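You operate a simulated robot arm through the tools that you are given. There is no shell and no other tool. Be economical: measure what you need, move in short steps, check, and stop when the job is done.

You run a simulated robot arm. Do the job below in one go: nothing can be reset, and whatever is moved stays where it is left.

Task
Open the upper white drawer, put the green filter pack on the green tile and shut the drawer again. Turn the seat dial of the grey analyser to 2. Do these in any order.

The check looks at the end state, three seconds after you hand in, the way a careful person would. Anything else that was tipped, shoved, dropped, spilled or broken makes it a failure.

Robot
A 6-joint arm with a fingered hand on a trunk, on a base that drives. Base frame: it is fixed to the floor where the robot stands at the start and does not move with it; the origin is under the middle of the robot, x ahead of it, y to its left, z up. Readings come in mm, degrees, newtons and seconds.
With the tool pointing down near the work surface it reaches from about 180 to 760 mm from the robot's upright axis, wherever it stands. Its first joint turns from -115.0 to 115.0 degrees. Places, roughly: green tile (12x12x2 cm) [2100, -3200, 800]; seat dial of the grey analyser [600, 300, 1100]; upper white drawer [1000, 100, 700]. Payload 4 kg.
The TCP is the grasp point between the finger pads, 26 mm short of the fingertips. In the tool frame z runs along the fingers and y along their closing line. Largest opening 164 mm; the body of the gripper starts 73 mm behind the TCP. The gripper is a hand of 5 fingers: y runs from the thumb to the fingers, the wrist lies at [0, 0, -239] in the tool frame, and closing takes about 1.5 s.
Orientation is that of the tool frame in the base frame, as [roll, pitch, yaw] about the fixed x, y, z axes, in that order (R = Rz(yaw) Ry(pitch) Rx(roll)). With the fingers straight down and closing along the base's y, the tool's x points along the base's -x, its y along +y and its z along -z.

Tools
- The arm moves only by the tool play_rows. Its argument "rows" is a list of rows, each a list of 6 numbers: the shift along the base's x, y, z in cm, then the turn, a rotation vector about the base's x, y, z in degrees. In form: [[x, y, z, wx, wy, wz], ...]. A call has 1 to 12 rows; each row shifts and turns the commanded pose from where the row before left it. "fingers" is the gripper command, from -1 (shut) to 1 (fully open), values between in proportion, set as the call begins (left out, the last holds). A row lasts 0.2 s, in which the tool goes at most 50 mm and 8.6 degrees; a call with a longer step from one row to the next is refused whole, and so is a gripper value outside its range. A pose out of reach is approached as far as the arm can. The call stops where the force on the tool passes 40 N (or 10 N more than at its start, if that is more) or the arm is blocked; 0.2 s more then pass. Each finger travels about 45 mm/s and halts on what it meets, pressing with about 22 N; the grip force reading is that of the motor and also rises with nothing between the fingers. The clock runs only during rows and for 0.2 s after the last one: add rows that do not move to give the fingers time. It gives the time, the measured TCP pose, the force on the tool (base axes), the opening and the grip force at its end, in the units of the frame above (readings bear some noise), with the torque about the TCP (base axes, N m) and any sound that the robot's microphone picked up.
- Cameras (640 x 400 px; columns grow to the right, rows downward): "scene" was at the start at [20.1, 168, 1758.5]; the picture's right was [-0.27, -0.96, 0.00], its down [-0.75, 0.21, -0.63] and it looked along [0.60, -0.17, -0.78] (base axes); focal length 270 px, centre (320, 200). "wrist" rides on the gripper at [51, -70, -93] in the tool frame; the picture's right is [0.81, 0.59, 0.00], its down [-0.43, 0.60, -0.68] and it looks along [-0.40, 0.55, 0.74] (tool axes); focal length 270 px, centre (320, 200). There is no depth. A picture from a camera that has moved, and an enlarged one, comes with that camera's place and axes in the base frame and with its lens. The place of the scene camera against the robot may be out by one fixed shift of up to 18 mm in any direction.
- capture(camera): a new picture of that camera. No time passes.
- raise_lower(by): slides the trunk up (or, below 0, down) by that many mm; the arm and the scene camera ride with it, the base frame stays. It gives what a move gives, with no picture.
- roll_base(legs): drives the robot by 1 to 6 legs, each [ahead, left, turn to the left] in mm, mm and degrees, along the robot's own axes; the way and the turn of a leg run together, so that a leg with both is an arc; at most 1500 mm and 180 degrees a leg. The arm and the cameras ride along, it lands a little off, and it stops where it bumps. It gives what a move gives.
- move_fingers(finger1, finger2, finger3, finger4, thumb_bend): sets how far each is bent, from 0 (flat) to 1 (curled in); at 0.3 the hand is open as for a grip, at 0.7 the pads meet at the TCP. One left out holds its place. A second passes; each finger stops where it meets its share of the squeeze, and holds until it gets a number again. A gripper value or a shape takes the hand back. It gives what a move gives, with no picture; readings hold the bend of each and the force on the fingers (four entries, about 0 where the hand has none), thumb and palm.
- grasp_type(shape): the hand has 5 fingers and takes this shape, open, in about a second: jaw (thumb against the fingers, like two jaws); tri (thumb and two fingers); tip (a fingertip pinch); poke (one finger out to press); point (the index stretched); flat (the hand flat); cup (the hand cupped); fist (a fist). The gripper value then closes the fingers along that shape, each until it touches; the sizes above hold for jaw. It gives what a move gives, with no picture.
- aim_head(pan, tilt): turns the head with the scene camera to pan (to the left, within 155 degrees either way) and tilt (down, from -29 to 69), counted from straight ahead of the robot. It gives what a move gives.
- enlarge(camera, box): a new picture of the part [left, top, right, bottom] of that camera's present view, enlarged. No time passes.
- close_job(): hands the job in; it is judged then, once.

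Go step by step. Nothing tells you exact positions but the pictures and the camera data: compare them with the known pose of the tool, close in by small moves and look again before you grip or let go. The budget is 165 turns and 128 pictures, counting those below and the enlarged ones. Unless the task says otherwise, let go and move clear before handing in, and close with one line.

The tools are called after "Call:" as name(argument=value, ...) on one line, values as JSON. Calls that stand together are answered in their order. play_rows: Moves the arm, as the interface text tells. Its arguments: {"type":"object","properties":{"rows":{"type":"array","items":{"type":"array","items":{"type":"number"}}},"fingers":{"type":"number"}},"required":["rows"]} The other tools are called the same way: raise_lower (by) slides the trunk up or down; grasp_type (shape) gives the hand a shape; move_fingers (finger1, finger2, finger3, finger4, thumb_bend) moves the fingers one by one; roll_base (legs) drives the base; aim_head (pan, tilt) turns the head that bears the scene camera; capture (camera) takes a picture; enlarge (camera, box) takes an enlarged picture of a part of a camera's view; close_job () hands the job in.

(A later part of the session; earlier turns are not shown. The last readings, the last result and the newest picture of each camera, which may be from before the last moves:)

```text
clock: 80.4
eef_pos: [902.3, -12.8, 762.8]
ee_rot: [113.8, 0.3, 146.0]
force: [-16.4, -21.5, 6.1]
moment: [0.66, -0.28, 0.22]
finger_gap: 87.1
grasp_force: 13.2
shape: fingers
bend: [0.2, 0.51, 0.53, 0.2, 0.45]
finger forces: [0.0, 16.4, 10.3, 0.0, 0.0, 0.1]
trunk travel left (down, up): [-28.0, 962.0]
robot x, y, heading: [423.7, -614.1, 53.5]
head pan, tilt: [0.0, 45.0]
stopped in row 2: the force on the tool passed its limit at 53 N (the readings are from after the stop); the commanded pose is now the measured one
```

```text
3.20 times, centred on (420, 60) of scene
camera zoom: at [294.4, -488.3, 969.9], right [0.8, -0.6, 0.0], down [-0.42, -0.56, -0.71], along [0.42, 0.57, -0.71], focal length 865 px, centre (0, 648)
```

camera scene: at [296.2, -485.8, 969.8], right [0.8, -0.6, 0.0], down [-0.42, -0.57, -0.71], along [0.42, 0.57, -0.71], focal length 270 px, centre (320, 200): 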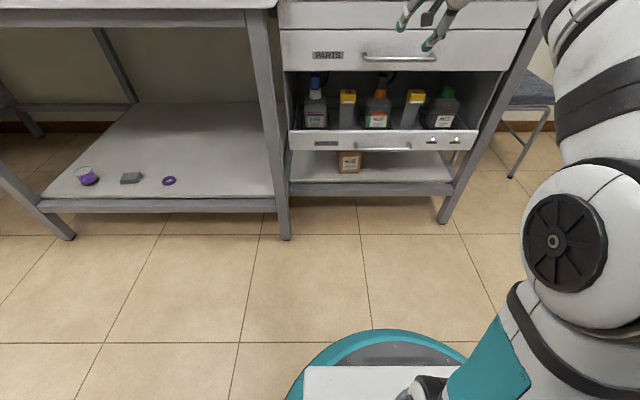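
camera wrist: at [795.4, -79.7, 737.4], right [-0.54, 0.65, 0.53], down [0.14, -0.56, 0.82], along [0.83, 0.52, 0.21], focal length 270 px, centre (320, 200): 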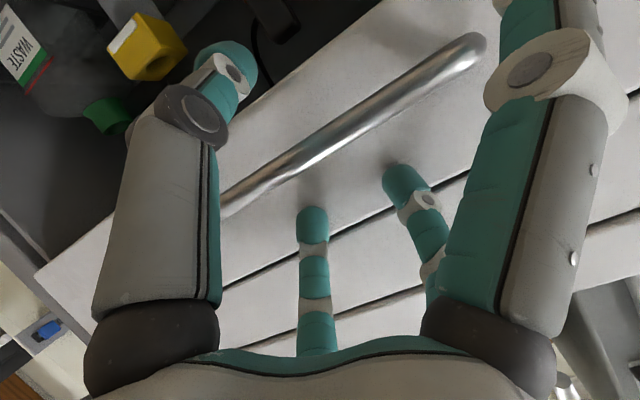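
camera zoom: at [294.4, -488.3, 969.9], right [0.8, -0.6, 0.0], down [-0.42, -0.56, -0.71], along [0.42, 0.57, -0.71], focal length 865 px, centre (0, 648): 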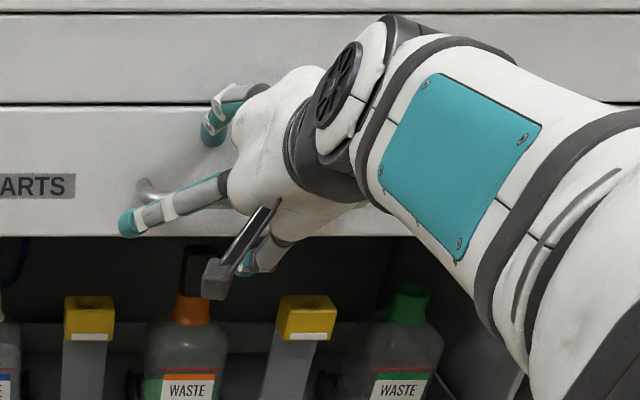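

Fingers 2–3 hit the drawer face above the bar. I back off, bend those two closer to the axis, and re-approach a bit lower.

Call:
play_rows(rows=[[-1.5, -2.0, -0.8, 0, 0, 0], [0, 0, 0, 0, 0, 0]])

Call:
move_fingers(finger2=0.58, finger3=0.58, thumb_bend=0.42)

Call:
play_rows(rows=[[1.2, 1.6, -0.4, 0, 0, 0], [0.6, 0.8, -0.4, 0, 0, 0]])

Call:
capture(camera="wrist")

```text
clock: 81.0
eef_pos: [887.7, -30.7, 750.5]
ee_rot: [114.1, 0.2, 145.9]
force: [0.2, 0.2, 0.0]
moment: [-0.01, 0.0, 0.05]
finger_gap: 87.3
grasp_force: 0.0
shape: fingers
bend: [0.2, 0.5, 0.5, 0.2, 0.45]
finger forces: [0.0, 0.0, 0.0, 0.1, 0.0, 0.1]
trunk travel left (down, up): [-28.0, 962.0]
robot x, y, heading: [424.3, -618.2, 52.9]
head pan, tilt: [0.0, 45.0]
```

```text
clock: 82.0
eef_pos: [888.3, -30.9, 750.5]
ee_rot: [114.1, 0.2, 145.9]
force: [-0.3, -0.2, 0.3]
moment: [-0.02, 0.03, 0.0]
finger_gap: 89.1
grasp_force: 0.1
shape: fingers
bend: [0.2, 0.57, 0.57, 0.2, 0.42]
finger forces: [0.1, 0.1, 0.0, 0.1, 0.0, 0.0]
trunk travel left (down, up): [-28.0, 962.0]
robot x, y, heading: [422.8, -617.7, 53.0]
head pan, tilt: [0.0, 45.0]
```

```text
clock: 82.6
eef_pos: [902.5, -8.2, 748.7]
ee_rot: [113.8, 0.3, 145.9]
force: [-13.1, -19.4, 7.7]
moment: [0.43, -0.29, 0.05]
finger_gap: 88.9
grasp_force: 11.5
shape: fingers
bend: [0.2, 0.58, 0.59, 0.2, 0.42]
finger forces: [0.0, 11.2, 12.1, 0.0, 0.0, 0.1]
trunk travel left (down, up): [-28.0, 962.0]
robot x, y, heading: [424.8, -616.9, 53.2]
head pan, tilt: [0.0, 45.0]
```

```text
61 pictures are left
camera wrist: at [797.6, -75.0, 722.9], right [-0.54, 0.65, 0.53], down [0.14, -0.56, 0.82], along [0.83, 0.52, 0.21], focal length 270 px, centre (320, 200)
```

wrist: 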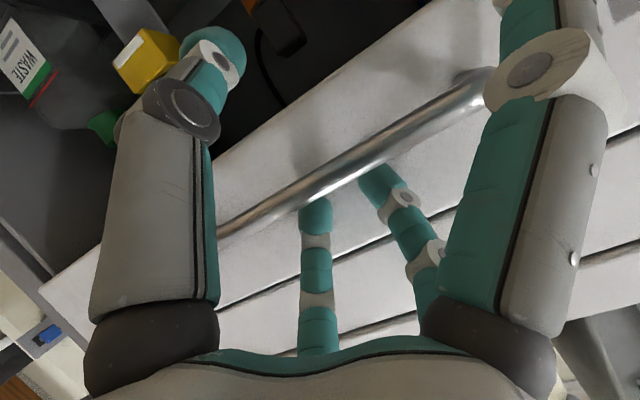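

Call:
enlarge(camera="wrist", box=[220, 60, 500, 250])

Call:
enlarge(camera="scene", box=[340, 0, 440, 80])

```text
2.11 times, centred on (360, 155) of wrist
camera zoom: at [797.6, -75.0, 722.9], right [-0.54, 0.65, 0.53], down [0.14, -0.56, 0.82], along [0.83, 0.52, 0.21], focal length 569 px, centre (236, 295)
```

zoom: 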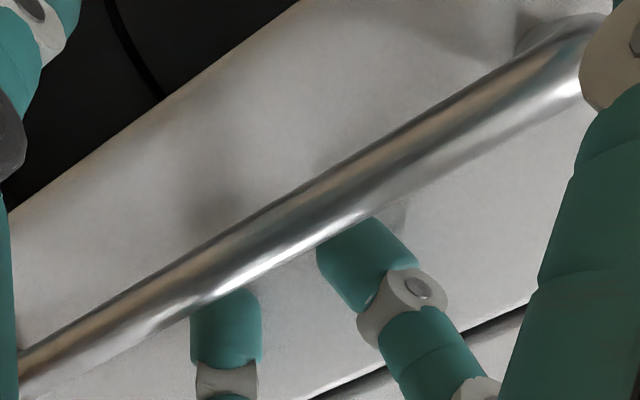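

```text
5.00 times, centred on (390, 40) of scene
camera zoom: at [294.4, -488.3, 970.0], right [0.8, -0.6, 0.0], down [-0.42, -0.56, -0.71], along [0.42, 0.57, -0.71], focal length 1352 px, centre (-30, 1000)
```

zoom: 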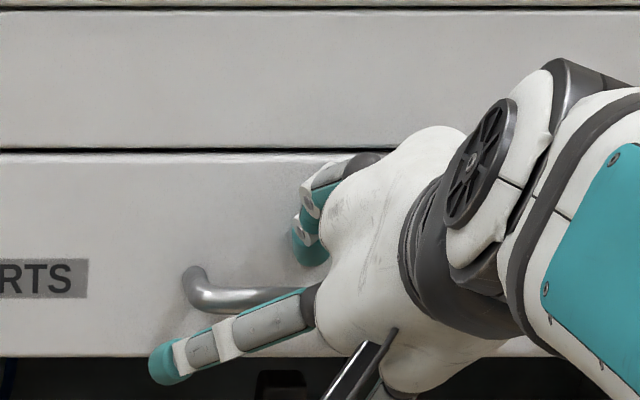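

From below, the tips are just above/behind the bar but too shallow. The bar lies ~6 mm above the axis, so I back off slightly, raise 6 mm and push in again.

Call:
play_rows(rows=[[-0.4, -0.5, 0.3, 0, 0, 0], [0, 0, 0.5, 0, 0, 0], [0.6, 0.8, -0.3, 0, 0, 0], [0.6, 0.8, -0.4, 0, 0, 0]])

Call:
enlarge(camera="wrist", box=[220, 60, 500, 250])

```text
clock: 83.6
eef_pos: [911.9, 3.7, 743.8]
ee_rot: [114.2, 0.2, 145.9]
force: [-12.9, -16.1, 3.2]
moment: [0.11, -0.09, 0.05]
finger_gap: 88.9
grasp_force: 10.2
shape: fingers
bend: [0.2, 0.79, 0.79, 0.2, 0.42]
finger forces: [0.0, 9.7, 10.7, 0.1, 0.0, 0.0]
trunk travel left (down, up): [-28.0, 962.0]
robot x, y, heading: [423.4, -618.8, 53.2]
head pan, tilt: [0.0, 45.0]
```

```text
2.11 times, centred on (360, 155) of wrist
camera zoom: at [806.2, -63.1, 719.7], right [-0.54, 0.65, 0.53], down [0.15, -0.55, 0.82], along [0.83, 0.52, 0.2], focal length 569 px, centre (236, 295)
```

zoom: 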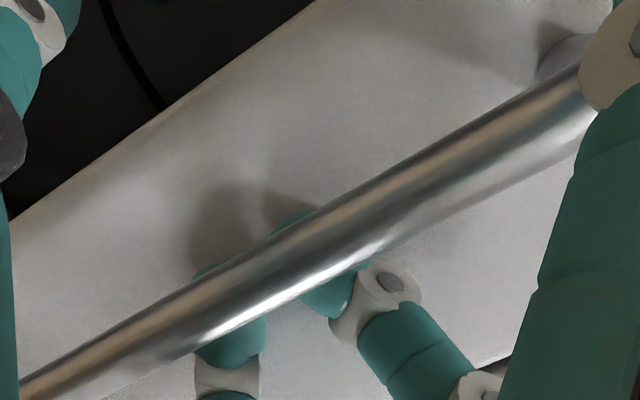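

Fingers 2 and 3 now hook behind the bar with tips showing below it. I close the thumb and firm up the hook.

Call:
move_fingers(finger2=0.9, finger3=0.9, thumb_bend=0.75)

Call:
play_rows(rows=[[-0.6, -0.8, 0, 0, 0, 0], [-1.2, -1.6, 0, 0, 0, 0], [-1.2, -1.6, 0, 0, 0, 0]])

Call:
capture(camera="wrist")

Call:
capture(camera="scene")

```text
clock: 84.6
eef_pos: [914.0, 4.4, 743.1]
ee_rot: [114.2, 0.2, 146.0]
force: [2.9, 3.1, -6.5]
moment: [0.06, -0.05, -0.03]
finger_gap: 85.0
grasp_force: 0.1
shape: fingers
bend: [0.2, 0.87, 0.87, 0.2, 0.68]
finger forces: [0.1, 0.1, 0.1, 0.0, 0.0, 0.0]
trunk travel left (down, up): [-28.0, 962.0]
robot x, y, heading: [426.1, -617.5, 53.2]
head pan, tilt: [0.0, 45.0]
```

```text
clock: 85.4
eef_pos: [882.6, -37.2, 744.5]
ee_rot: [113.9, 0.2, 145.9]
force: [0.9, -0.8, -2.3]
moment: [-0.06, 0.02, -0.06]
finger_gap: 85.0
grasp_force: 5.5
shape: fingers
bend: [0.2, 0.87, 0.88, 0.2, 0.69]
finger forces: [0.0, 0.0, 0.0, 0.0, 11.4, 0.1]
trunk travel left (down, up): [-28.0, 962.0]
robot x, y, heading: [422.7, -617.3, 53.2]
head pan, tilt: [0.0, 45.0]
```

```text
57 pictures are left
camera wrist: at [776.4, -103.4, 719.2], right [-0.54, 0.65, 0.53], down [0.14, -0.55, 0.82], along [0.83, 0.52, 0.2], focal length 270 px, centre (320, 200)
```

wrist: 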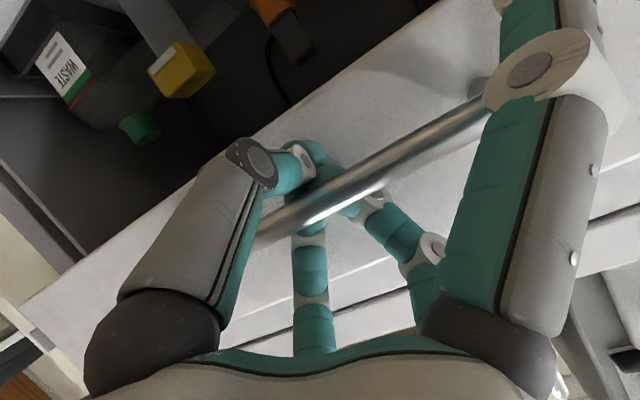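

```text
56 pictures are left
camera scene: at [296.0, -486.2, 969.8], right [0.8, -0.6, 0.0], down [-0.42, -0.57, -0.71], along [0.42, 0.57, -0.71], focal length 270 px, centre (320, 200)
```

scene: 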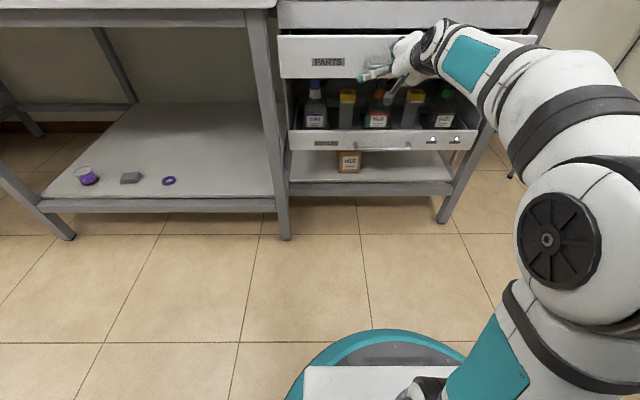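

The drawer is coming out. I keep pulling.

Call:
play_rows(rows=[[-1.8, -2.4, 0, 0, 0, 0], [-1.8, -2.4, 0, 0, 0, 0], [-1.8, -2.4, 0, 0, 0, 0], [-1.8, -2.4, 0, 0, 0, 0]])

Call:
capture(camera="scene")

```text
clock: 86.6
eef_pos: [816.3, -119.8, 720.4]
ee_rot: [116.3, -0.1, 146.2]
force: [-0.6, 1.8, 0.4]
moment: [0.0, 0.05, -0.03]
finger_gap: 85.6
grasp_force: 0.9
shape: fingers
bend: [0.2, 0.88, 0.89, 0.2, 0.72]
finger forces: [0.0, 1.6, 0.0, 0.0, 0.1, 0.1]
trunk travel left (down, up): [-28.0, 962.0]
robot x, y, heading: [428.9, -617.1, 53.1]
head pan, tilt: [0.0, 45.0]
stopped in row 4: the arm was blocked; the commanded pose is now the measured one
```

```text
55 pictures are left
camera scene: at [299.2, -482.2, 968.9], right [0.8, -0.6, 0.0], down [-0.43, -0.57, -0.7], along [0.42, 0.56, -0.71], focal length 270 px, centre (320, 200)
```

scene: 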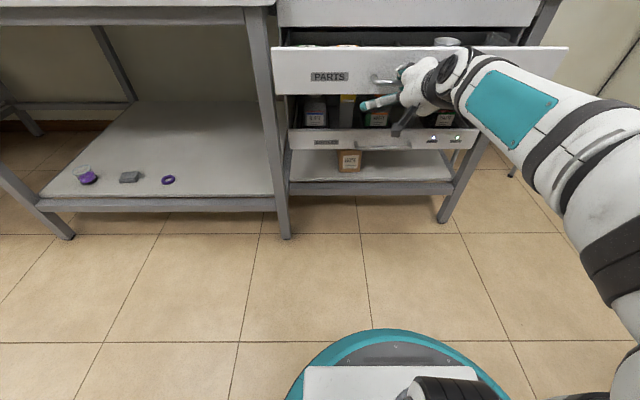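

The arm folded to its limit with the drawer ~150 mm open. I pull a bit more by backing the base 80 mm.

Call:
roll_base(legs=[[-80, 0, 0]])

Call:
capture(camera="scene")

Call:
capture(camera="wrist")

```text
clock: 87.7
eef_pos: [769.3, -184.9, 720.4]
ee_rot: [116.3, 0.0, 146.4]
force: [-2.7, -4.0, 0.4]
moment: [-0.09, 0.05, 0.01]
finger_gap: 85.6
grasp_force: 6.3
shape: fingers
bend: [0.2, 0.88, 0.89, 0.2, 0.72]
finger forces: [0.0, 0.0, 0.0, 0.1, 13.6, 0.0]
trunk travel left (down, up): [-28.0, 962.0]
robot x, y, heading: [376.6, -681.0, 53.1]
head pan, tilt: [0.0, 45.0]
```

```text
54 pictures are left
camera scene: at [251.2, -546.4, 969.6], right [0.8, -0.6, 0.0], down [-0.43, -0.57, -0.7], along [0.42, 0.56, -0.71], focal length 270 px, centre (320, 200)
```

scene: 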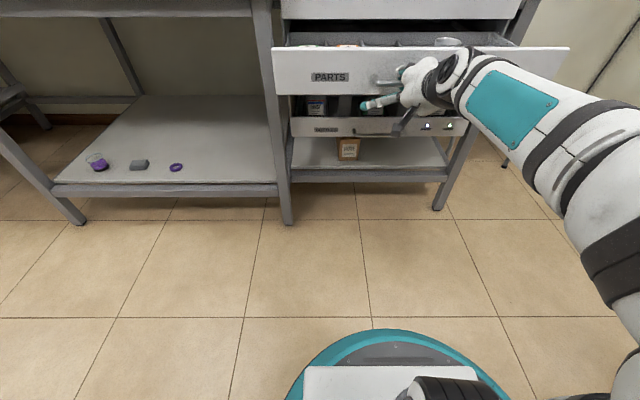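

```text
53 pictures are left
camera wrist: at [661.6, -252.9, 700.6], right [-0.53, 0.67, 0.53], down [0.17, -0.53, 0.83], along [0.83, 0.53, 0.16], focal length 270 px, centre (320, 200)
```

wrist: 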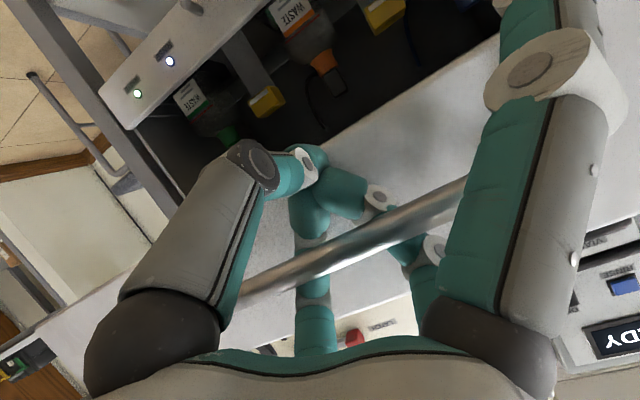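

The drawer is ~235 mm open. Now I release: thumb open, hook uncurled, then rise and withdraw gently.

Call:
move_fingers(finger2=0.6, finger3=0.6, thumb_bend=0.4)

Call:
play_rows(rows=[[0, 0, 1, 0, 0, 0], [0, 0, 1, 0, 0, 0]])

Call:
capture(camera="wrist")

```text
clock: 88.7
eef_pos: [767.2, -185.2, 721.2]
ee_rot: [116.3, -0.1, 146.3]
force: [-4.7, -6.0, -1.8]
moment: [-0.18, 0.13, -0.08]
finger_gap: 90.3
grasp_force: 7.6
shape: fingers
bend: [0.2, 0.74, 0.74, 0.2, 0.4]
finger forces: [0.0, 9.6, 6.1, 0.0, 0.0, 0.1]
trunk travel left (down, up): [-28.0, 962.0]
robot x, y, heading: [377.9, -685.3, 53.2]
head pan, tilt: [0.0, 45.0]
```

```text
clock: 89.3
eef_pos: [768.3, -184.7, 740.5]
ee_rot: [116.3, 0.1, 146.2]
force: [-0.3, 0.5, 0.7]
moment: [-0.03, -0.01, -0.01]
finger_gap: 90.4
grasp_force: 0.2
shape: fingers
bend: [0.2, 0.6, 0.6, 0.2, 0.4]
finger forces: [0.1, 0.1, 0.0, 0.1, 0.0, 0.1]
trunk travel left (down, up): [-28.0, 962.0]
robot x, y, heading: [376.9, -680.8, 53.2]
head pan, tilt: [0.0, 45.0]
```

```text
52 pictures are left
camera wrist: at [661.5, -251.8, 720.0], right [-0.53, 0.67, 0.53], down [0.17, -0.52, 0.83], along [0.83, 0.53, 0.16], focal length 270 px, centre (320, 200)
```

wrist: 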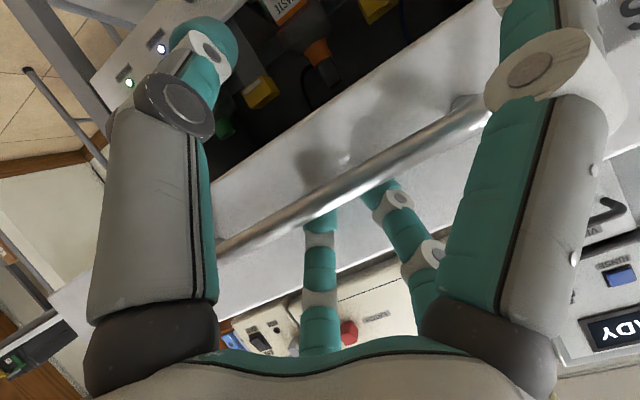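

The fingers are free. I withdraw back and up.

Call:
play_rows(rows=[[-0.9, -1.2, 0.8, 0, 0, 0], [-0.9, -1.2, 0.8, 0, 0, 0], [-0.6, -0.8, 2, 0, 0, 0], [-0.3, -0.4, 3, 0, 0, 0]])

Call:
capture(camera="wrist")

```text
clock: 90.5
eef_pos: [766.7, -195.1, 771.2]
ee_rot: [120.1, -0.6, 146.2]
force: [-0.5, -3.4, -0.7]
moment: [-0.05, 0.0, -0.11]
finger_gap: 90.3
grasp_force: 0.9
shape: fingers
bend: [0.2, 0.61, 0.61, 0.18, 0.4]
finger forces: [0.0, 0.4, 1.1, 1.1, 0.0, 0.1]
out of reach, approached as far as the arm can: row 2, 3
trunk travel left (down, up): [-28.0, 962.0]
robot x, y, heading: [377.6, -683.0, 53.1]
head pan, tilt: [0.0, 45.0]
stopped in row 4: the arm was blocked; the commanded pose is now the measured one
```

```text
51 pictures are left
camera wrist: at [659.0, -263.4, 759.5], right [-0.5, 0.69, 0.52], down [0.21, -0.48, 0.85], along [0.84, 0.54, 0.1], focal length 270 px, centre (320, 200)
```

wrist: 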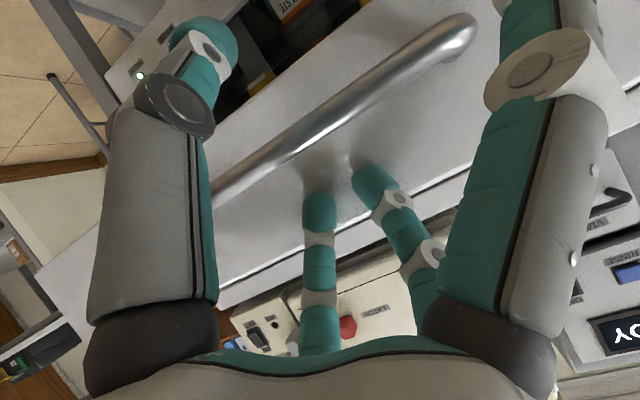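

The fingers are clear of the bar, lightly touching the drawer front. The arm is folded out, so I back the base 50 mm and then raise the trunk to look into the drawer.

Call:
roll_base(legs=[[-50, 0, 0]])

Call:
raise_lower(by=500)

Call:
capture(camera="scene")

```text
clock: 91.4
eef_pos: [737.0, -233.4, 775.7]
ee_rot: [119.8, -0.6, 146.2]
force: [-0.1, 0.3, -0.3]
moment: [0.02, -0.03, 0.03]
finger_gap: 90.3
grasp_force: 0.0
shape: fingers
bend: [0.2, 0.6, 0.6, 0.2, 0.4]
finger forces: [0.0, 0.0, 0.0, 0.1, 0.1, 0.0]
trunk travel left (down, up): [-28.0, 962.0]
robot x, y, heading: [350.1, -721.7, 53.3]
head pan, tilt: [0.0, 45.0]
```

```text
refused: 500 is not a number from -400 to 400
```

```text
50 pictures are left
camera scene: at [221.3, -586.2, 968.8], right [0.8, -0.6, 0.0], down [-0.43, -0.57, -0.7], along [0.42, 0.56, -0.71], focal length 270 px, centre (320, 200)
```

scene: 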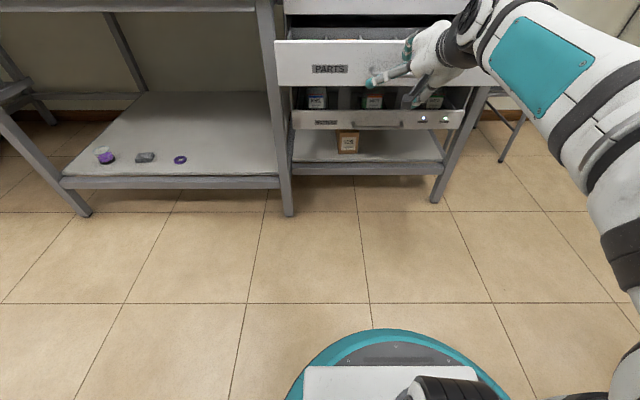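

Call:
raise_lower(by=400)

Call:
raise_lower(by=200)

Call:
capture(camera="scene")

```text
clock: 95.2
eef_pos: [733.9, -237.1, 1180.3]
ee_rot: [119.5, -0.5, 146.2]
force: [0.5, 0.2, -0.4]
moment: [-0.02, -0.01, -0.04]
finger_gap: 90.1
grasp_force: 0.1
shape: fingers
bend: [0.2, 0.6, 0.6, 0.2, 0.4]
finger forces: [0.1, 0.0, 0.0, 0.1, 0.1, 0.0]
trunk travel left (down, up): [-428.0, 562.0]
robot x, y, heading: [346.0, -720.9, 53.3]
head pan, tilt: [0.0, 45.0]
```

```text
clock: 97.4
eef_pos: [733.7, -236.3, 1381.3]
ee_rot: [119.4, -0.4, 146.3]
force: [0.4, -0.5, 0.6]
moment: [0.01, 0.03, 0.01]
finger_gap: 90.4
grasp_force: 0.1
shape: fingers
bend: [0.2, 0.6, 0.6, 0.2, 0.4]
finger forces: [0.0, 0.0, 0.0, 0.0, 0.0, 0.0]
trunk travel left (down, up): [-628.0, 362.0]
robot x, y, heading: [346.0, -720.0, 53.6]
head pan, tilt: [0.0, 45.0]
```

```text
49 pictures are left
camera scene: at [217.5, -590.8, 1569.7], right [0.8, -0.6, 0.0], down [-0.42, -0.57, -0.71], along [0.42, 0.57, -0.71], focal length 270 px, centre (320, 200)
```

scene: 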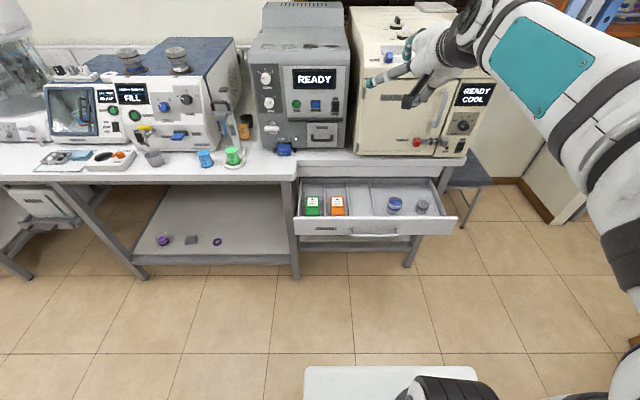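

The drawer is open with a green pack in its left compartment, an orange one beside it. Zooming in.

Call:
enlarge(camera="scene", box=[285, 165, 465, 250])

```text
3.56 times, centred on (375, 208) of scene
camera zoom: at [217.5, -590.8, 1569.7], right [0.8, -0.6, 0.0], down [-0.42, -0.57, -0.71], along [0.42, 0.57, -0.71], focal length 962 px, centre (124, 173)
```

zoom: 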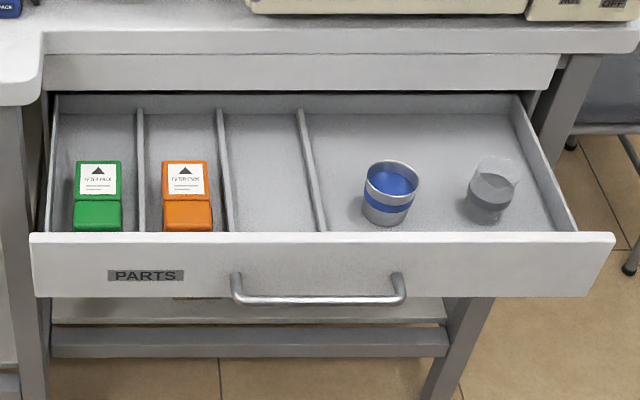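

The green pack sits in the leftmost compartment, with ~20 mm free on each side. I set the hand tool-down, rolled so that it closes across the drawer's width, well above everything.

Call:
play_rows(rows=[[-0.9, -1.2, -1, -6, 4.5, 0], [-0.9, -1.2, -1, -6, 4.5, 0], [-0.9, -1.2, -1, -6, 4.5, 0], [-0.9, -1.2, -1, -6, 4.5, 0], [-0.9, -1.2, -1, -6, 4.5, 0], [-0.9, -1.2, -1, -6, 4.5, 0], [-0.9, -1.2, -1, -6, 4.5, 0], [-0.9, -1.2, -1, -6, 4.5, 0]])

Call:
play_rows(rows=[[0, 0, 0, 0, 0, 8.2], [0, 0, 0, 0, 0, 8.2], [0, 0, 0, 0, 0, 8.2], [0, 0, 0, 0, 0, 8.2], [0, 0, 0, 0, 0, 8.2], [0, 0, 0, 0, 0, 8.2], [0, 0, 0, 0, 0, 8.2], [0, 0, 0, 0, 0, 8.2], [0, 0, 0, 0, 0, 8.2], [0, 0, 0, 0, 0, 8.2], [0, 0, 0, 0, 0, 8.2]])

Call:
move_fingers(finger1=0.46, finger2=0.48, finger3=0.48, finger4=0.46, thumb_bend=0.48)

```text
clock: 99.2
eef_pos: [656.1, -333.7, 1197.8]
ee_rot: [178.5, -2.9, 144.2]
force: [0.7, 0.5, -0.2]
moment: [-0.01, 0.02, -0.03]
finger_gap: 90.2
grasp_force: 0.2
shape: fingers
bend: [0.2, 0.6, 0.6, 0.2, 0.4]
finger forces: [0.0, 0.0, 0.0, 0.0, 0.1, 0.0]
out of reach, approached as far as the arm can: row 6, 7, 8
trunk travel left (down, up): [-628.0, 362.0]
robot x, y, heading: [343.2, -723.7, 53.3]
head pan, tilt: [0.0, 45.0]
```

```text
clock: 101.6
eef_pos: [651.8, -333.5, 1167.7]
ee_rot: [179.4, -2.7, -125.5]
force: [-0.3, 1.0, -0.6]
moment: [-0.01, -0.02, -0.03]
finger_gap: 90.2
grasp_force: 0.0
shape: fingers
bend: [0.2, 0.6, 0.6, 0.2, 0.4]
finger forces: [0.1, 0.1, 0.0, 0.0, 0.0, 0.1]
out of reach, approached as far as the arm can: row 1, 2, 3, 5, 7, 9
trunk travel left (down, up): [-628.0, 362.0]
robot x, y, heading: [350.7, -724.7, 53.3]
head pan, tilt: [0.0, 45.0]
```

```text
clock: 102.6
eef_pos: [651.1, -332.9, 1168.8]
ee_rot: [179.4, -2.7, -125.5]
force: [0.6, -0.2, -0.6]
moment: [0.0, 0.01, -0.04]
finger_gap: 50.2
grasp_force: 0.1
shape: fingers
bend: [0.46, 0.48, 0.48, 0.46, 0.48]
finger forces: [0.0, 0.1, 0.1, 0.0, 0.1, 0.1]
trunk travel left (down, up): [-628.0, 362.0]
robot x, y, heading: [348.0, -720.4, 53.1]
head pan, tilt: [0.0, 45.0]
```

Tool is down. I drive ahead 200 and left 230 mm to stand in front of the pack, then look.

Call:
roll_base(legs=[[200, 230, 0]])

Call:
play_rows(rows=[[1.8, 2.4, 0, 0, 0, 0], [1.8, 2.4, 0, 0, 0, 0], [1.8, 2.4, 0, 0, 0, 0], [1.2, 1.6, 0, 0, 0, 0]])

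Call:
capture(camera="wrist")

Call:
capture(camera="scene")

```text
clock: 104.7
eef_pos: [584.9, -31.4, 1167.2]
ee_rot: [179.5, -2.7, -125.4]
force: [0.4, 0.9, -0.6]
moment: [0.01, 0.02, 0.01]
finger_gap: 50.1
grasp_force: 0.0
shape: fingers
bend: [0.46, 0.48, 0.48, 0.46, 0.48]
finger forces: [0.0, 0.0, 0.1, 0.1, 0.0, 0.0]
trunk travel left (down, up): [-628.0, 362.0]
robot x, y, heading: [280.4, -419.0, 53.3]
head pan, tilt: [0.0, 45.0]
```

```text
clock: 105.7
eef_pos: [645.7, 50.4, 1143.4]
ee_rot: [179.4, -2.3, -125.5]
force: [-0.5, 0.3, 0.3]
moment: [0.01, 0.04, 0.0]
finger_gap: 50.5
grasp_force: 0.0
shape: fingers
bend: [0.46, 0.48, 0.48, 0.46, 0.48]
finger forces: [0.0, 0.0, 0.0, 0.0, 0.0, 0.0]
out of reach, approached as far as the arm can: row 2, 3, 4
trunk travel left (down, up): [-628.0, 362.0]
robot x, y, heading: [283.1, -420.3, 53.4]
head pan, tilt: [0.0, 45.0]
```

```text
47 pictures are left
camera wrist: at [674.7, -29.3, 1238.8], right [-0.95, -0.32, 0.04], down [-0.21, 0.72, 0.66], along [-0.24, 0.62, -0.75], focal length 270 px, centre (320, 200)
```

wrist: 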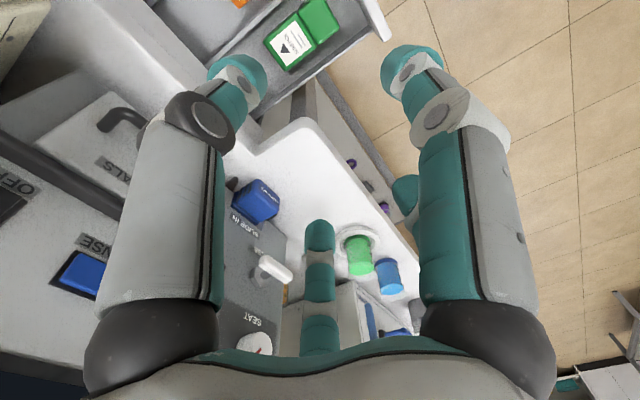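

```text
46 pictures are left
camera scene: at [151.0, -290.0, 1569.8], right [0.8, -0.6, 0.0], down [-0.42, -0.57, -0.71], along [0.42, 0.57, -0.71], focal length 270 px, centre (320, 200)
```

scene: 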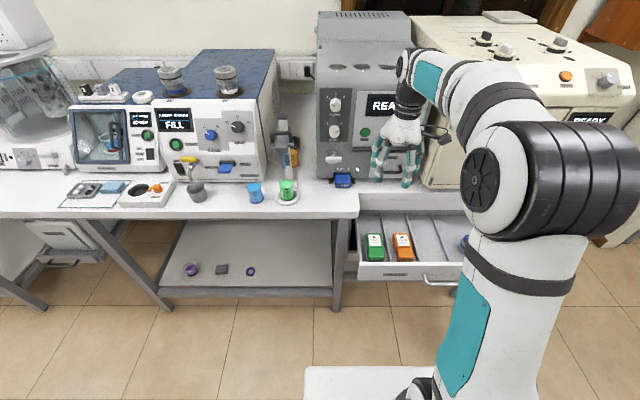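

Call:
enlarge(camera="wrist", box=[220, 0, 400, 110])

Call:
enlarge(camera="scene", box=[345, 205, 445, 285])

```text
3.56 times, centred on (310, 55) of wrist
camera zoom: at [674.7, -29.3, 1238.8], right [-0.95, -0.32, 0.04], down [-0.21, 0.72, 0.66], along [-0.24, 0.62, -0.75], focal length 961 px, centre (356, 716)
```

zoom: 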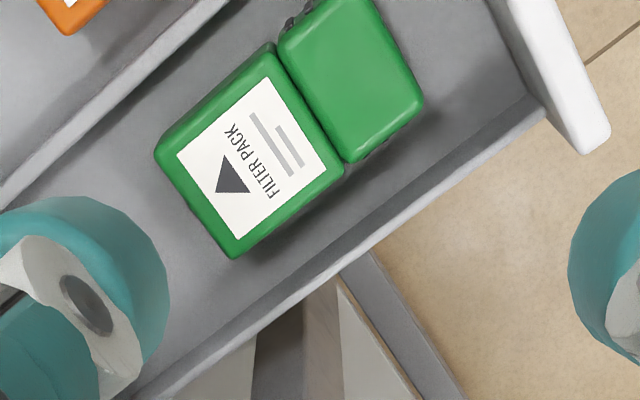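

```text
5.00 times, centred on (395, 245) of scene
camera zoom: at [151.0, -290.0, 1569.8], right [0.8, -0.6, 0.0], down [-0.42, -0.57, -0.71], along [0.42, 0.57, -0.71], focal length 1352 px, centre (-55, -25)
```

zoom: 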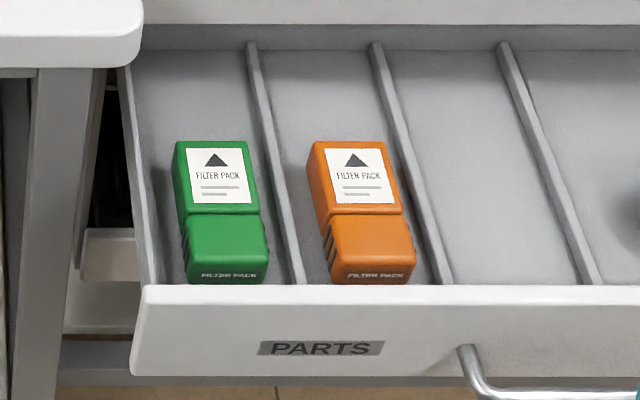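

The pack (≈59 wide, ~110 long, top z≈746, centre ≈[654,54]) has ~22–25 mm free on both sides. I splay the outer fingers out of the way, open the pinch, and lower the trunk 250 mm.

Call:
move_fingers(finger1=0.1, finger2=0.46, finger3=0.46, finger4=0.1, thumb_bend=0.46)

Call:
raise_lower(by=-250)

Call:
play_rows(rows=[[0.6, 0.5, -2, 0, 0, 0], [0.6, 0.5, -2, 0, 0, 0]])

Call:
capture(camera="wrist")

Call:
capture(camera="scene")

```text
clock: 106.7
eef_pos: [646.0, 49.5, 1143.7]
ee_rot: [179.5, -2.4, -125.4]
force: [0.0, 0.4, 0.3]
moment: [0.0, -0.01, -0.01]
finger_gap: 98.0
grasp_force: 0.0
shape: fingers
bend: [0.1, 0.46, 0.46, 0.1, 0.46]
finger forces: [0.1, 0.0, 0.0, 0.0, 0.1, 0.0]
trunk travel left (down, up): [-628.0, 362.0]
robot x, y, heading: [280.1, -421.8, 53.8]
head pan, tilt: [0.0, 45.0]
```

```text
clock: 109.2
eef_pos: [645.1, 48.9, 893.4]
ee_rot: [179.4, -2.2, -125.4]
force: [0.5, 0.2, 0.6]
moment: [0.0, -0.02, 0.01]
finger_gap: 97.9
grasp_force: 0.1
shape: fingers
bend: [0.1, 0.46, 0.46, 0.1, 0.46]
finger forces: [0.0, 0.0, 0.0, 0.0, 0.0, 0.1]
trunk travel left (down, up): [-378.0, 612.0]
robot x, y, heading: [278.0, -420.4, 53.5]
head pan, tilt: [0.0, 45.0]
```

```text
clock: 109.8
eef_pos: [657.2, 62.1, 853.5]
ee_rot: [179.5, -2.2, -125.4]
force: [-0.9, 0.3, -0.4]
moment: [0.01, 0.01, 0.0]
finger_gap: 98.0
grasp_force: 0.0
shape: fingers
bend: [0.1, 0.46, 0.46, 0.1, 0.46]
finger forces: [0.1, 0.0, 0.1, 0.0, 0.1, 0.0]
trunk travel left (down, up): [-378.0, 612.0]
robot x, y, heading: [280.4, -423.4, 53.6]
head pan, tilt: [0.0, 45.0]
```

```text
43 pictures are left
camera wrist: at [687.1, -17.7, 949.2], right [-0.95, -0.32, 0.04], down [-0.21, 0.72, 0.66], along [-0.24, 0.62, -0.75], focal length 270 px, centre (320, 200)
```

wrist: 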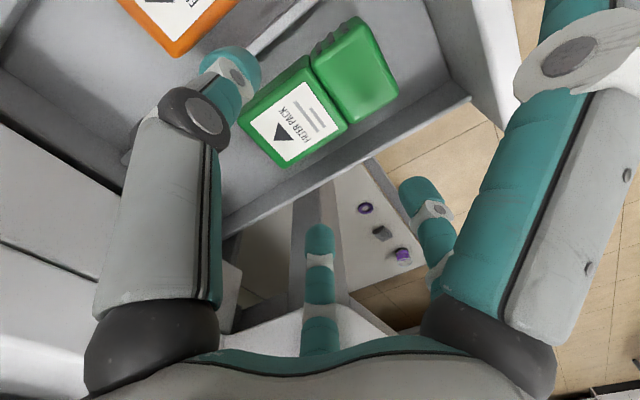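

```text
42 pictures are left
camera scene: at [150.7, -290.4, 1319.8], right [0.8, -0.6, 0.0], down [-0.42, -0.57, -0.71], along [0.42, 0.57, -0.71], focal length 270 px, centre (320, 200)
```

scene: 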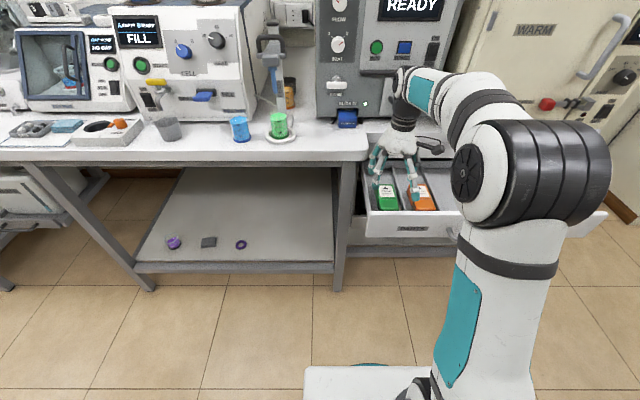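

Nicely aligned over the pack. I descend to ~45 mm above the grasp depth and check the finger clearances.

Call:
play_rows(rows=[[0, -0.2, -3, 0, 0, 0], [0, -0.1, -3, 0, 0, 0]])

Call:
capture(camera="wrist")

Call:
enlarge(camera="scene", box=[350, 110, 480, 240])

```text
clock: 110.5
eef_pos: [657.8, 61.2, 801.9]
ee_rot: [179.6, -1.3, -125.4]
force: [0.5, 4.2, 15.6]
moment: [-1.87, 0.61, -0.12]
finger_gap: 104.7
grasp_force: 8.6
shape: fingers
bend: [0.0, 0.46, 0.46, 0.1, 0.46]
finger forces: [16.3, 0.0, 0.1, 0.0, 0.1, 0.1]
trunk travel left (down, up): [-378.0, 612.0]
robot x, y, heading: [279.9, -417.5, 53.6]
head pan, tilt: [0.0, 45.0]
stopped in row 2: the force on the tool passed its limit at 44 N (the readings are from after the stop); the commanded pose is now the measured one
```

```text
41 pictures are left
camera wrist: at [687.2, -19.7, 895.4], right [-0.95, -0.32, 0.02], down [-0.22, 0.71, 0.67], along [-0.23, 0.63, -0.74], focal length 270 px, centre (320, 200)
```

wrist: 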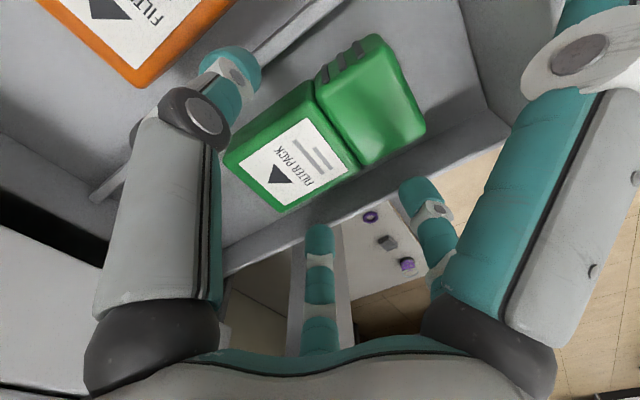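

```text
3.08 times, centred on (415, 175) of scene
camera zoom: at [150.2, -290.7, 1320.0], right [0.8, -0.59, 0.0], down [-0.42, -0.57, -0.71], along [0.42, 0.57, -0.71], focal length 832 px, centre (28, 277)
```

zoom: 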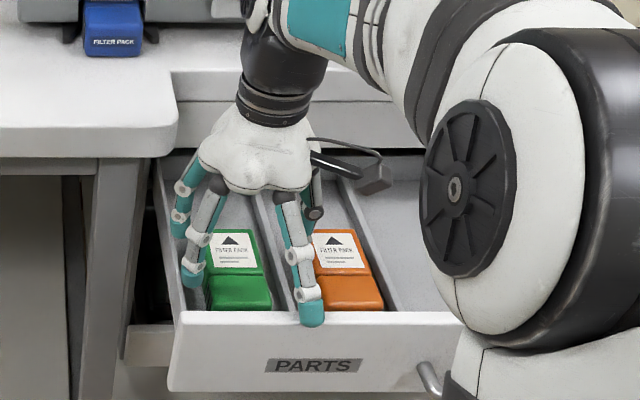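

Finger 1 came down on the drawer's front panel top (it's higher than the pack). I lift off, and test curling finger 1 fully out of the way.

Call:
play_rows(rows=[[0, 0, 3, 0, 0, 0], [0.9, 1.2, 3, 0, 0, 0]])

Call:
move_fingers(finger1=1, finger2=0.44, finger3=0.44, finger4=0.2, thumb_bend=0.44)

Call:
capture(camera="wrist")

Call:
enlarge(camera="scene", box=[350, 90, 480, 240])

```text
clock: 111.1
eef_pos: [668.0, 73.5, 858.7]
ee_rot: [179.5, -1.6, -125.4]
force: [-0.3, -1.1, 0.5]
moment: [0.01, 0.06, -0.04]
finger_gap: 99.5
grasp_force: 0.8
shape: fingers
bend: [0.1, 0.46, 0.46, 0.12, 0.46]
finger forces: [0.0, 0.1, 0.0, 0.8, 0.1, 0.1]
trunk travel left (down, up): [-378.0, 612.0]
robot x, y, heading: [281.5, -423.4, 53.5]
head pan, tilt: [0.0, 45.0]
```

```text
clock: 112.1
eef_pos: [668.6, 73.9, 857.8]
ee_rot: [179.5, -1.6, -125.3]
force: [-0.3, 0.2, 0.2]
moment: [-0.01, 0.03, 0.0]
finger_gap: 78.4
grasp_force: 0.2
shape: fingers
bend: [1.0, 0.44, 0.44, 0.2, 0.44]
finger forces: [0.0, 0.0, 0.0, 0.1, 0.0, 0.0]
trunk travel left (down, up): [-378.0, 612.0]
robot x, y, heading: [277.1, -415.5, 53.5]
head pan, tilt: [0.0, 45.0]
```

```text
39 pictures are left
camera wrist: at [696.9, -7.4, 953.4], right [-0.95, -0.32, 0.03], down [-0.22, 0.71, 0.67], along [-0.23, 0.63, -0.74], focal length 270 px, centre (320, 200)
```

wrist: 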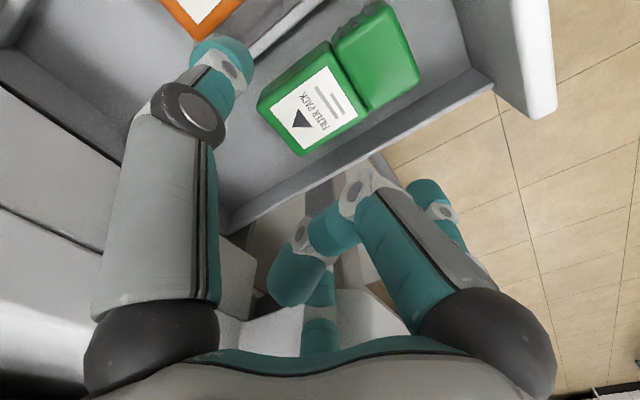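

```text
2.67 times, centred on (415, 165) of scene
camera zoom: at [150.7, -290.3, 1319.8], right [0.8, -0.6, 0.0], down [-0.42, -0.57, -0.71], along [0.42, 0.57, -0.71], focal length 721 px, centre (67, 293)
```

zoom: 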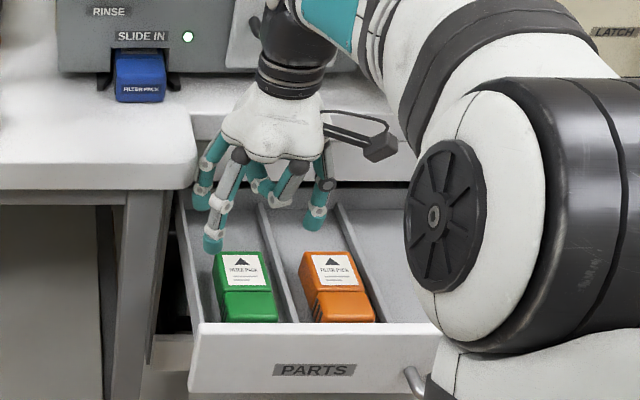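

Finger 1 curls neatly into the palm. I try the same with finger 4, which is near the cabinet front.

Call:
move_fingers(finger4=1)

Call:
capture(camera="wrist")

Call:
enlarge(camera="scene", box=[350, 90, 480, 240])

```text
clock: 113.1
eef_pos: [668.0, 72.9, 859.3]
ee_rot: [179.4, -1.6, -125.3]
force: [0.0, 0.2, -0.7]
moment: [0.02, 0.0, 0.0]
finger_gap: 82.0
grasp_force: 0.0
shape: fingers
bend: [1.0, 0.44, 0.44, 0.91, 0.44]
finger forces: [0.0, 0.1, 0.0, 0.0, 0.0, 0.0]
trunk travel left (down, up): [-378.0, 612.0]
robot x, y, heading: [278.6, -416.0, 53.6]
head pan, tilt: [0.0, 45.0]
```

```text
37 pictures are left
camera wrist: at [696.9, -7.4, 953.4], right [-0.95, -0.32, 0.03], down [-0.22, 0.71, 0.67], along [-0.23, 0.63, -0.74], focal length 270 px, centre (320, 200)
```

wrist: 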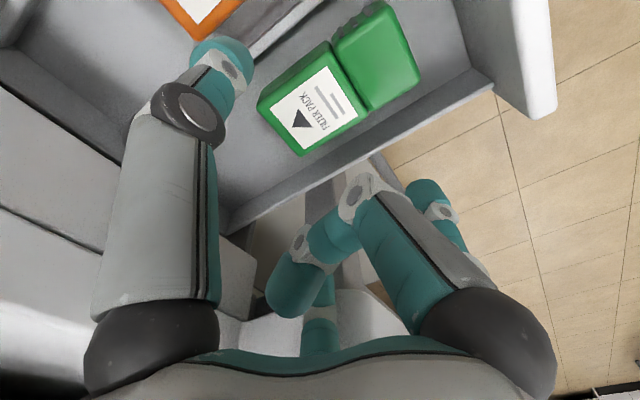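

```text
2.67 times, centred on (415, 165) of scene
camera zoom: at [150.7, -290.3, 1319.8], right [0.8, -0.6, 0.0], down [-0.42, -0.57, -0.71], along [0.42, 0.57, -0.71], focal length 721 px, centre (67, 293)
```

zoom: 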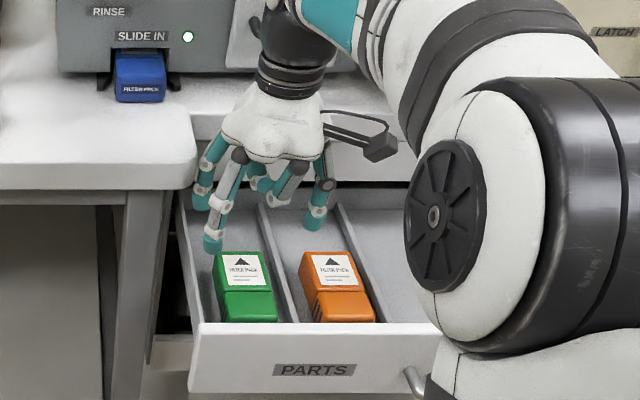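

Both outer fingers are tucked away. I descend in steps, nudging 5 mm toward the body's centre.

Call:
play_rows(rows=[[0.3, 0.4, -3, 0, 0, 0], [0, 0, -3, 0, 0, 0]])

Call:
capture(camera="wrist")

Call:
enlarge(camera="scene", box=[350, 90, 480, 240])

```text
clock: 113.7
eef_pos: [668.5, 79.6, 797.1]
ee_rot: [179.5, -1.5, -125.4]
force: [0.4, -0.7, 0.2]
moment: [0.0, -0.02, 0.02]
finger_gap: 82.1
grasp_force: 0.0
shape: fingers
bend: [1.0, 0.44, 0.44, 0.91, 0.44]
finger forces: [0.0, 0.1, 0.0, 0.0, 0.0, 0.0]
trunk travel left (down, up): [-378.0, 612.0]
robot x, y, heading: [281.9, -422.5, 53.3]
head pan, tilt: [0.0, 45.0]
```

```text
35 pictures are left
camera wrist: at [697.2, -2.1, 891.6], right [-0.95, -0.32, 0.03], down [-0.22, 0.71, 0.67], along [-0.23, 0.63, -0.74], focal length 270 px, centre (320, 200)
```

wrist: 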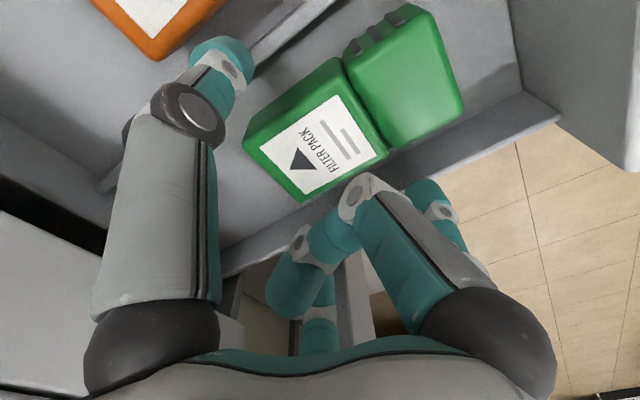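

```text
2.67 times, centred on (415, 165) of scene
camera zoom: at [150.8, -290.2, 1319.8], right [0.8, -0.6, 0.0], down [-0.42, -0.57, -0.71], along [0.42, 0.57, -0.71], focal length 721 px, centre (67, 293)
```

zoom: 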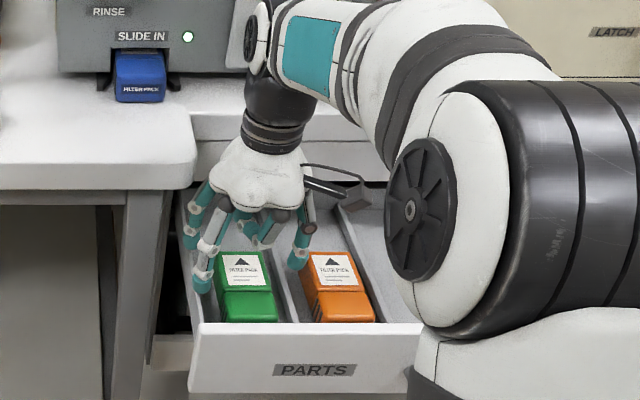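

The thumb is too wide (it would land on the divider). I narrow the pinch to 0.5 and go down another 30 mm.

Call:
move_fingers(finger2=0.5, finger3=0.5, thumb_bend=0.5)

Call:
play_rows(rows=[[0.1, -0.2, -1.5, 0, 0, 0], [0, 0, -1.2, 0, 0, 0]])

Call:
capture(camera="wrist")

```text
clock: 114.7
eef_pos: [667.7, 79.0, 797.6]
ee_rot: [179.4, -1.7, -125.3]
force: [-0.8, -0.3, -0.8]
moment: [-0.01, 0.01, 0.0]
finger_gap: 74.0
grasp_force: 0.1
shape: fingers
bend: [1.0, 0.5, 0.5, 0.91, 0.5]
finger forces: [0.0, 0.0, 0.1, 0.0, 0.1, 0.0]
trunk travel left (down, up): [-378.0, 612.0]
robot x, y, heading: [280.4, -418.2, 53.5]
head pan, tilt: [0.0, 45.0]
```

```text
clock: 115.3
eef_pos: [670.7, 75.5, 775.1]
ee_rot: [179.7, -1.1, -125.3]
force: [-1.0, -1.4, 22.0]
moment: [-0.7, -0.96, -0.06]
finger_gap: 74.1
grasp_force: 11.1
shape: fingers
bend: [1.0, 0.5, 0.5, 0.91, 0.5]
finger forces: [0.0, 0.1, 0.0, 0.0, 22.5, 0.0]
trunk travel left (down, up): [-378.0, 612.0]
robot x, y, heading: [279.2, -420.3, 53.2]
head pan, tilt: [0.0, 45.0]
```

```text
33 pictures are left
camera wrist: at [698.8, -4.3, 869.5], right [-0.95, -0.32, 0.02], down [-0.22, 0.71, 0.67], along [-0.23, 0.63, -0.74], focal length 270 px, centre (320, 200)
```

wrist: 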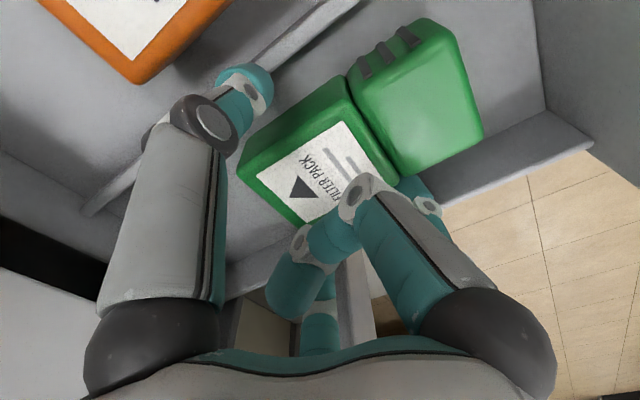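

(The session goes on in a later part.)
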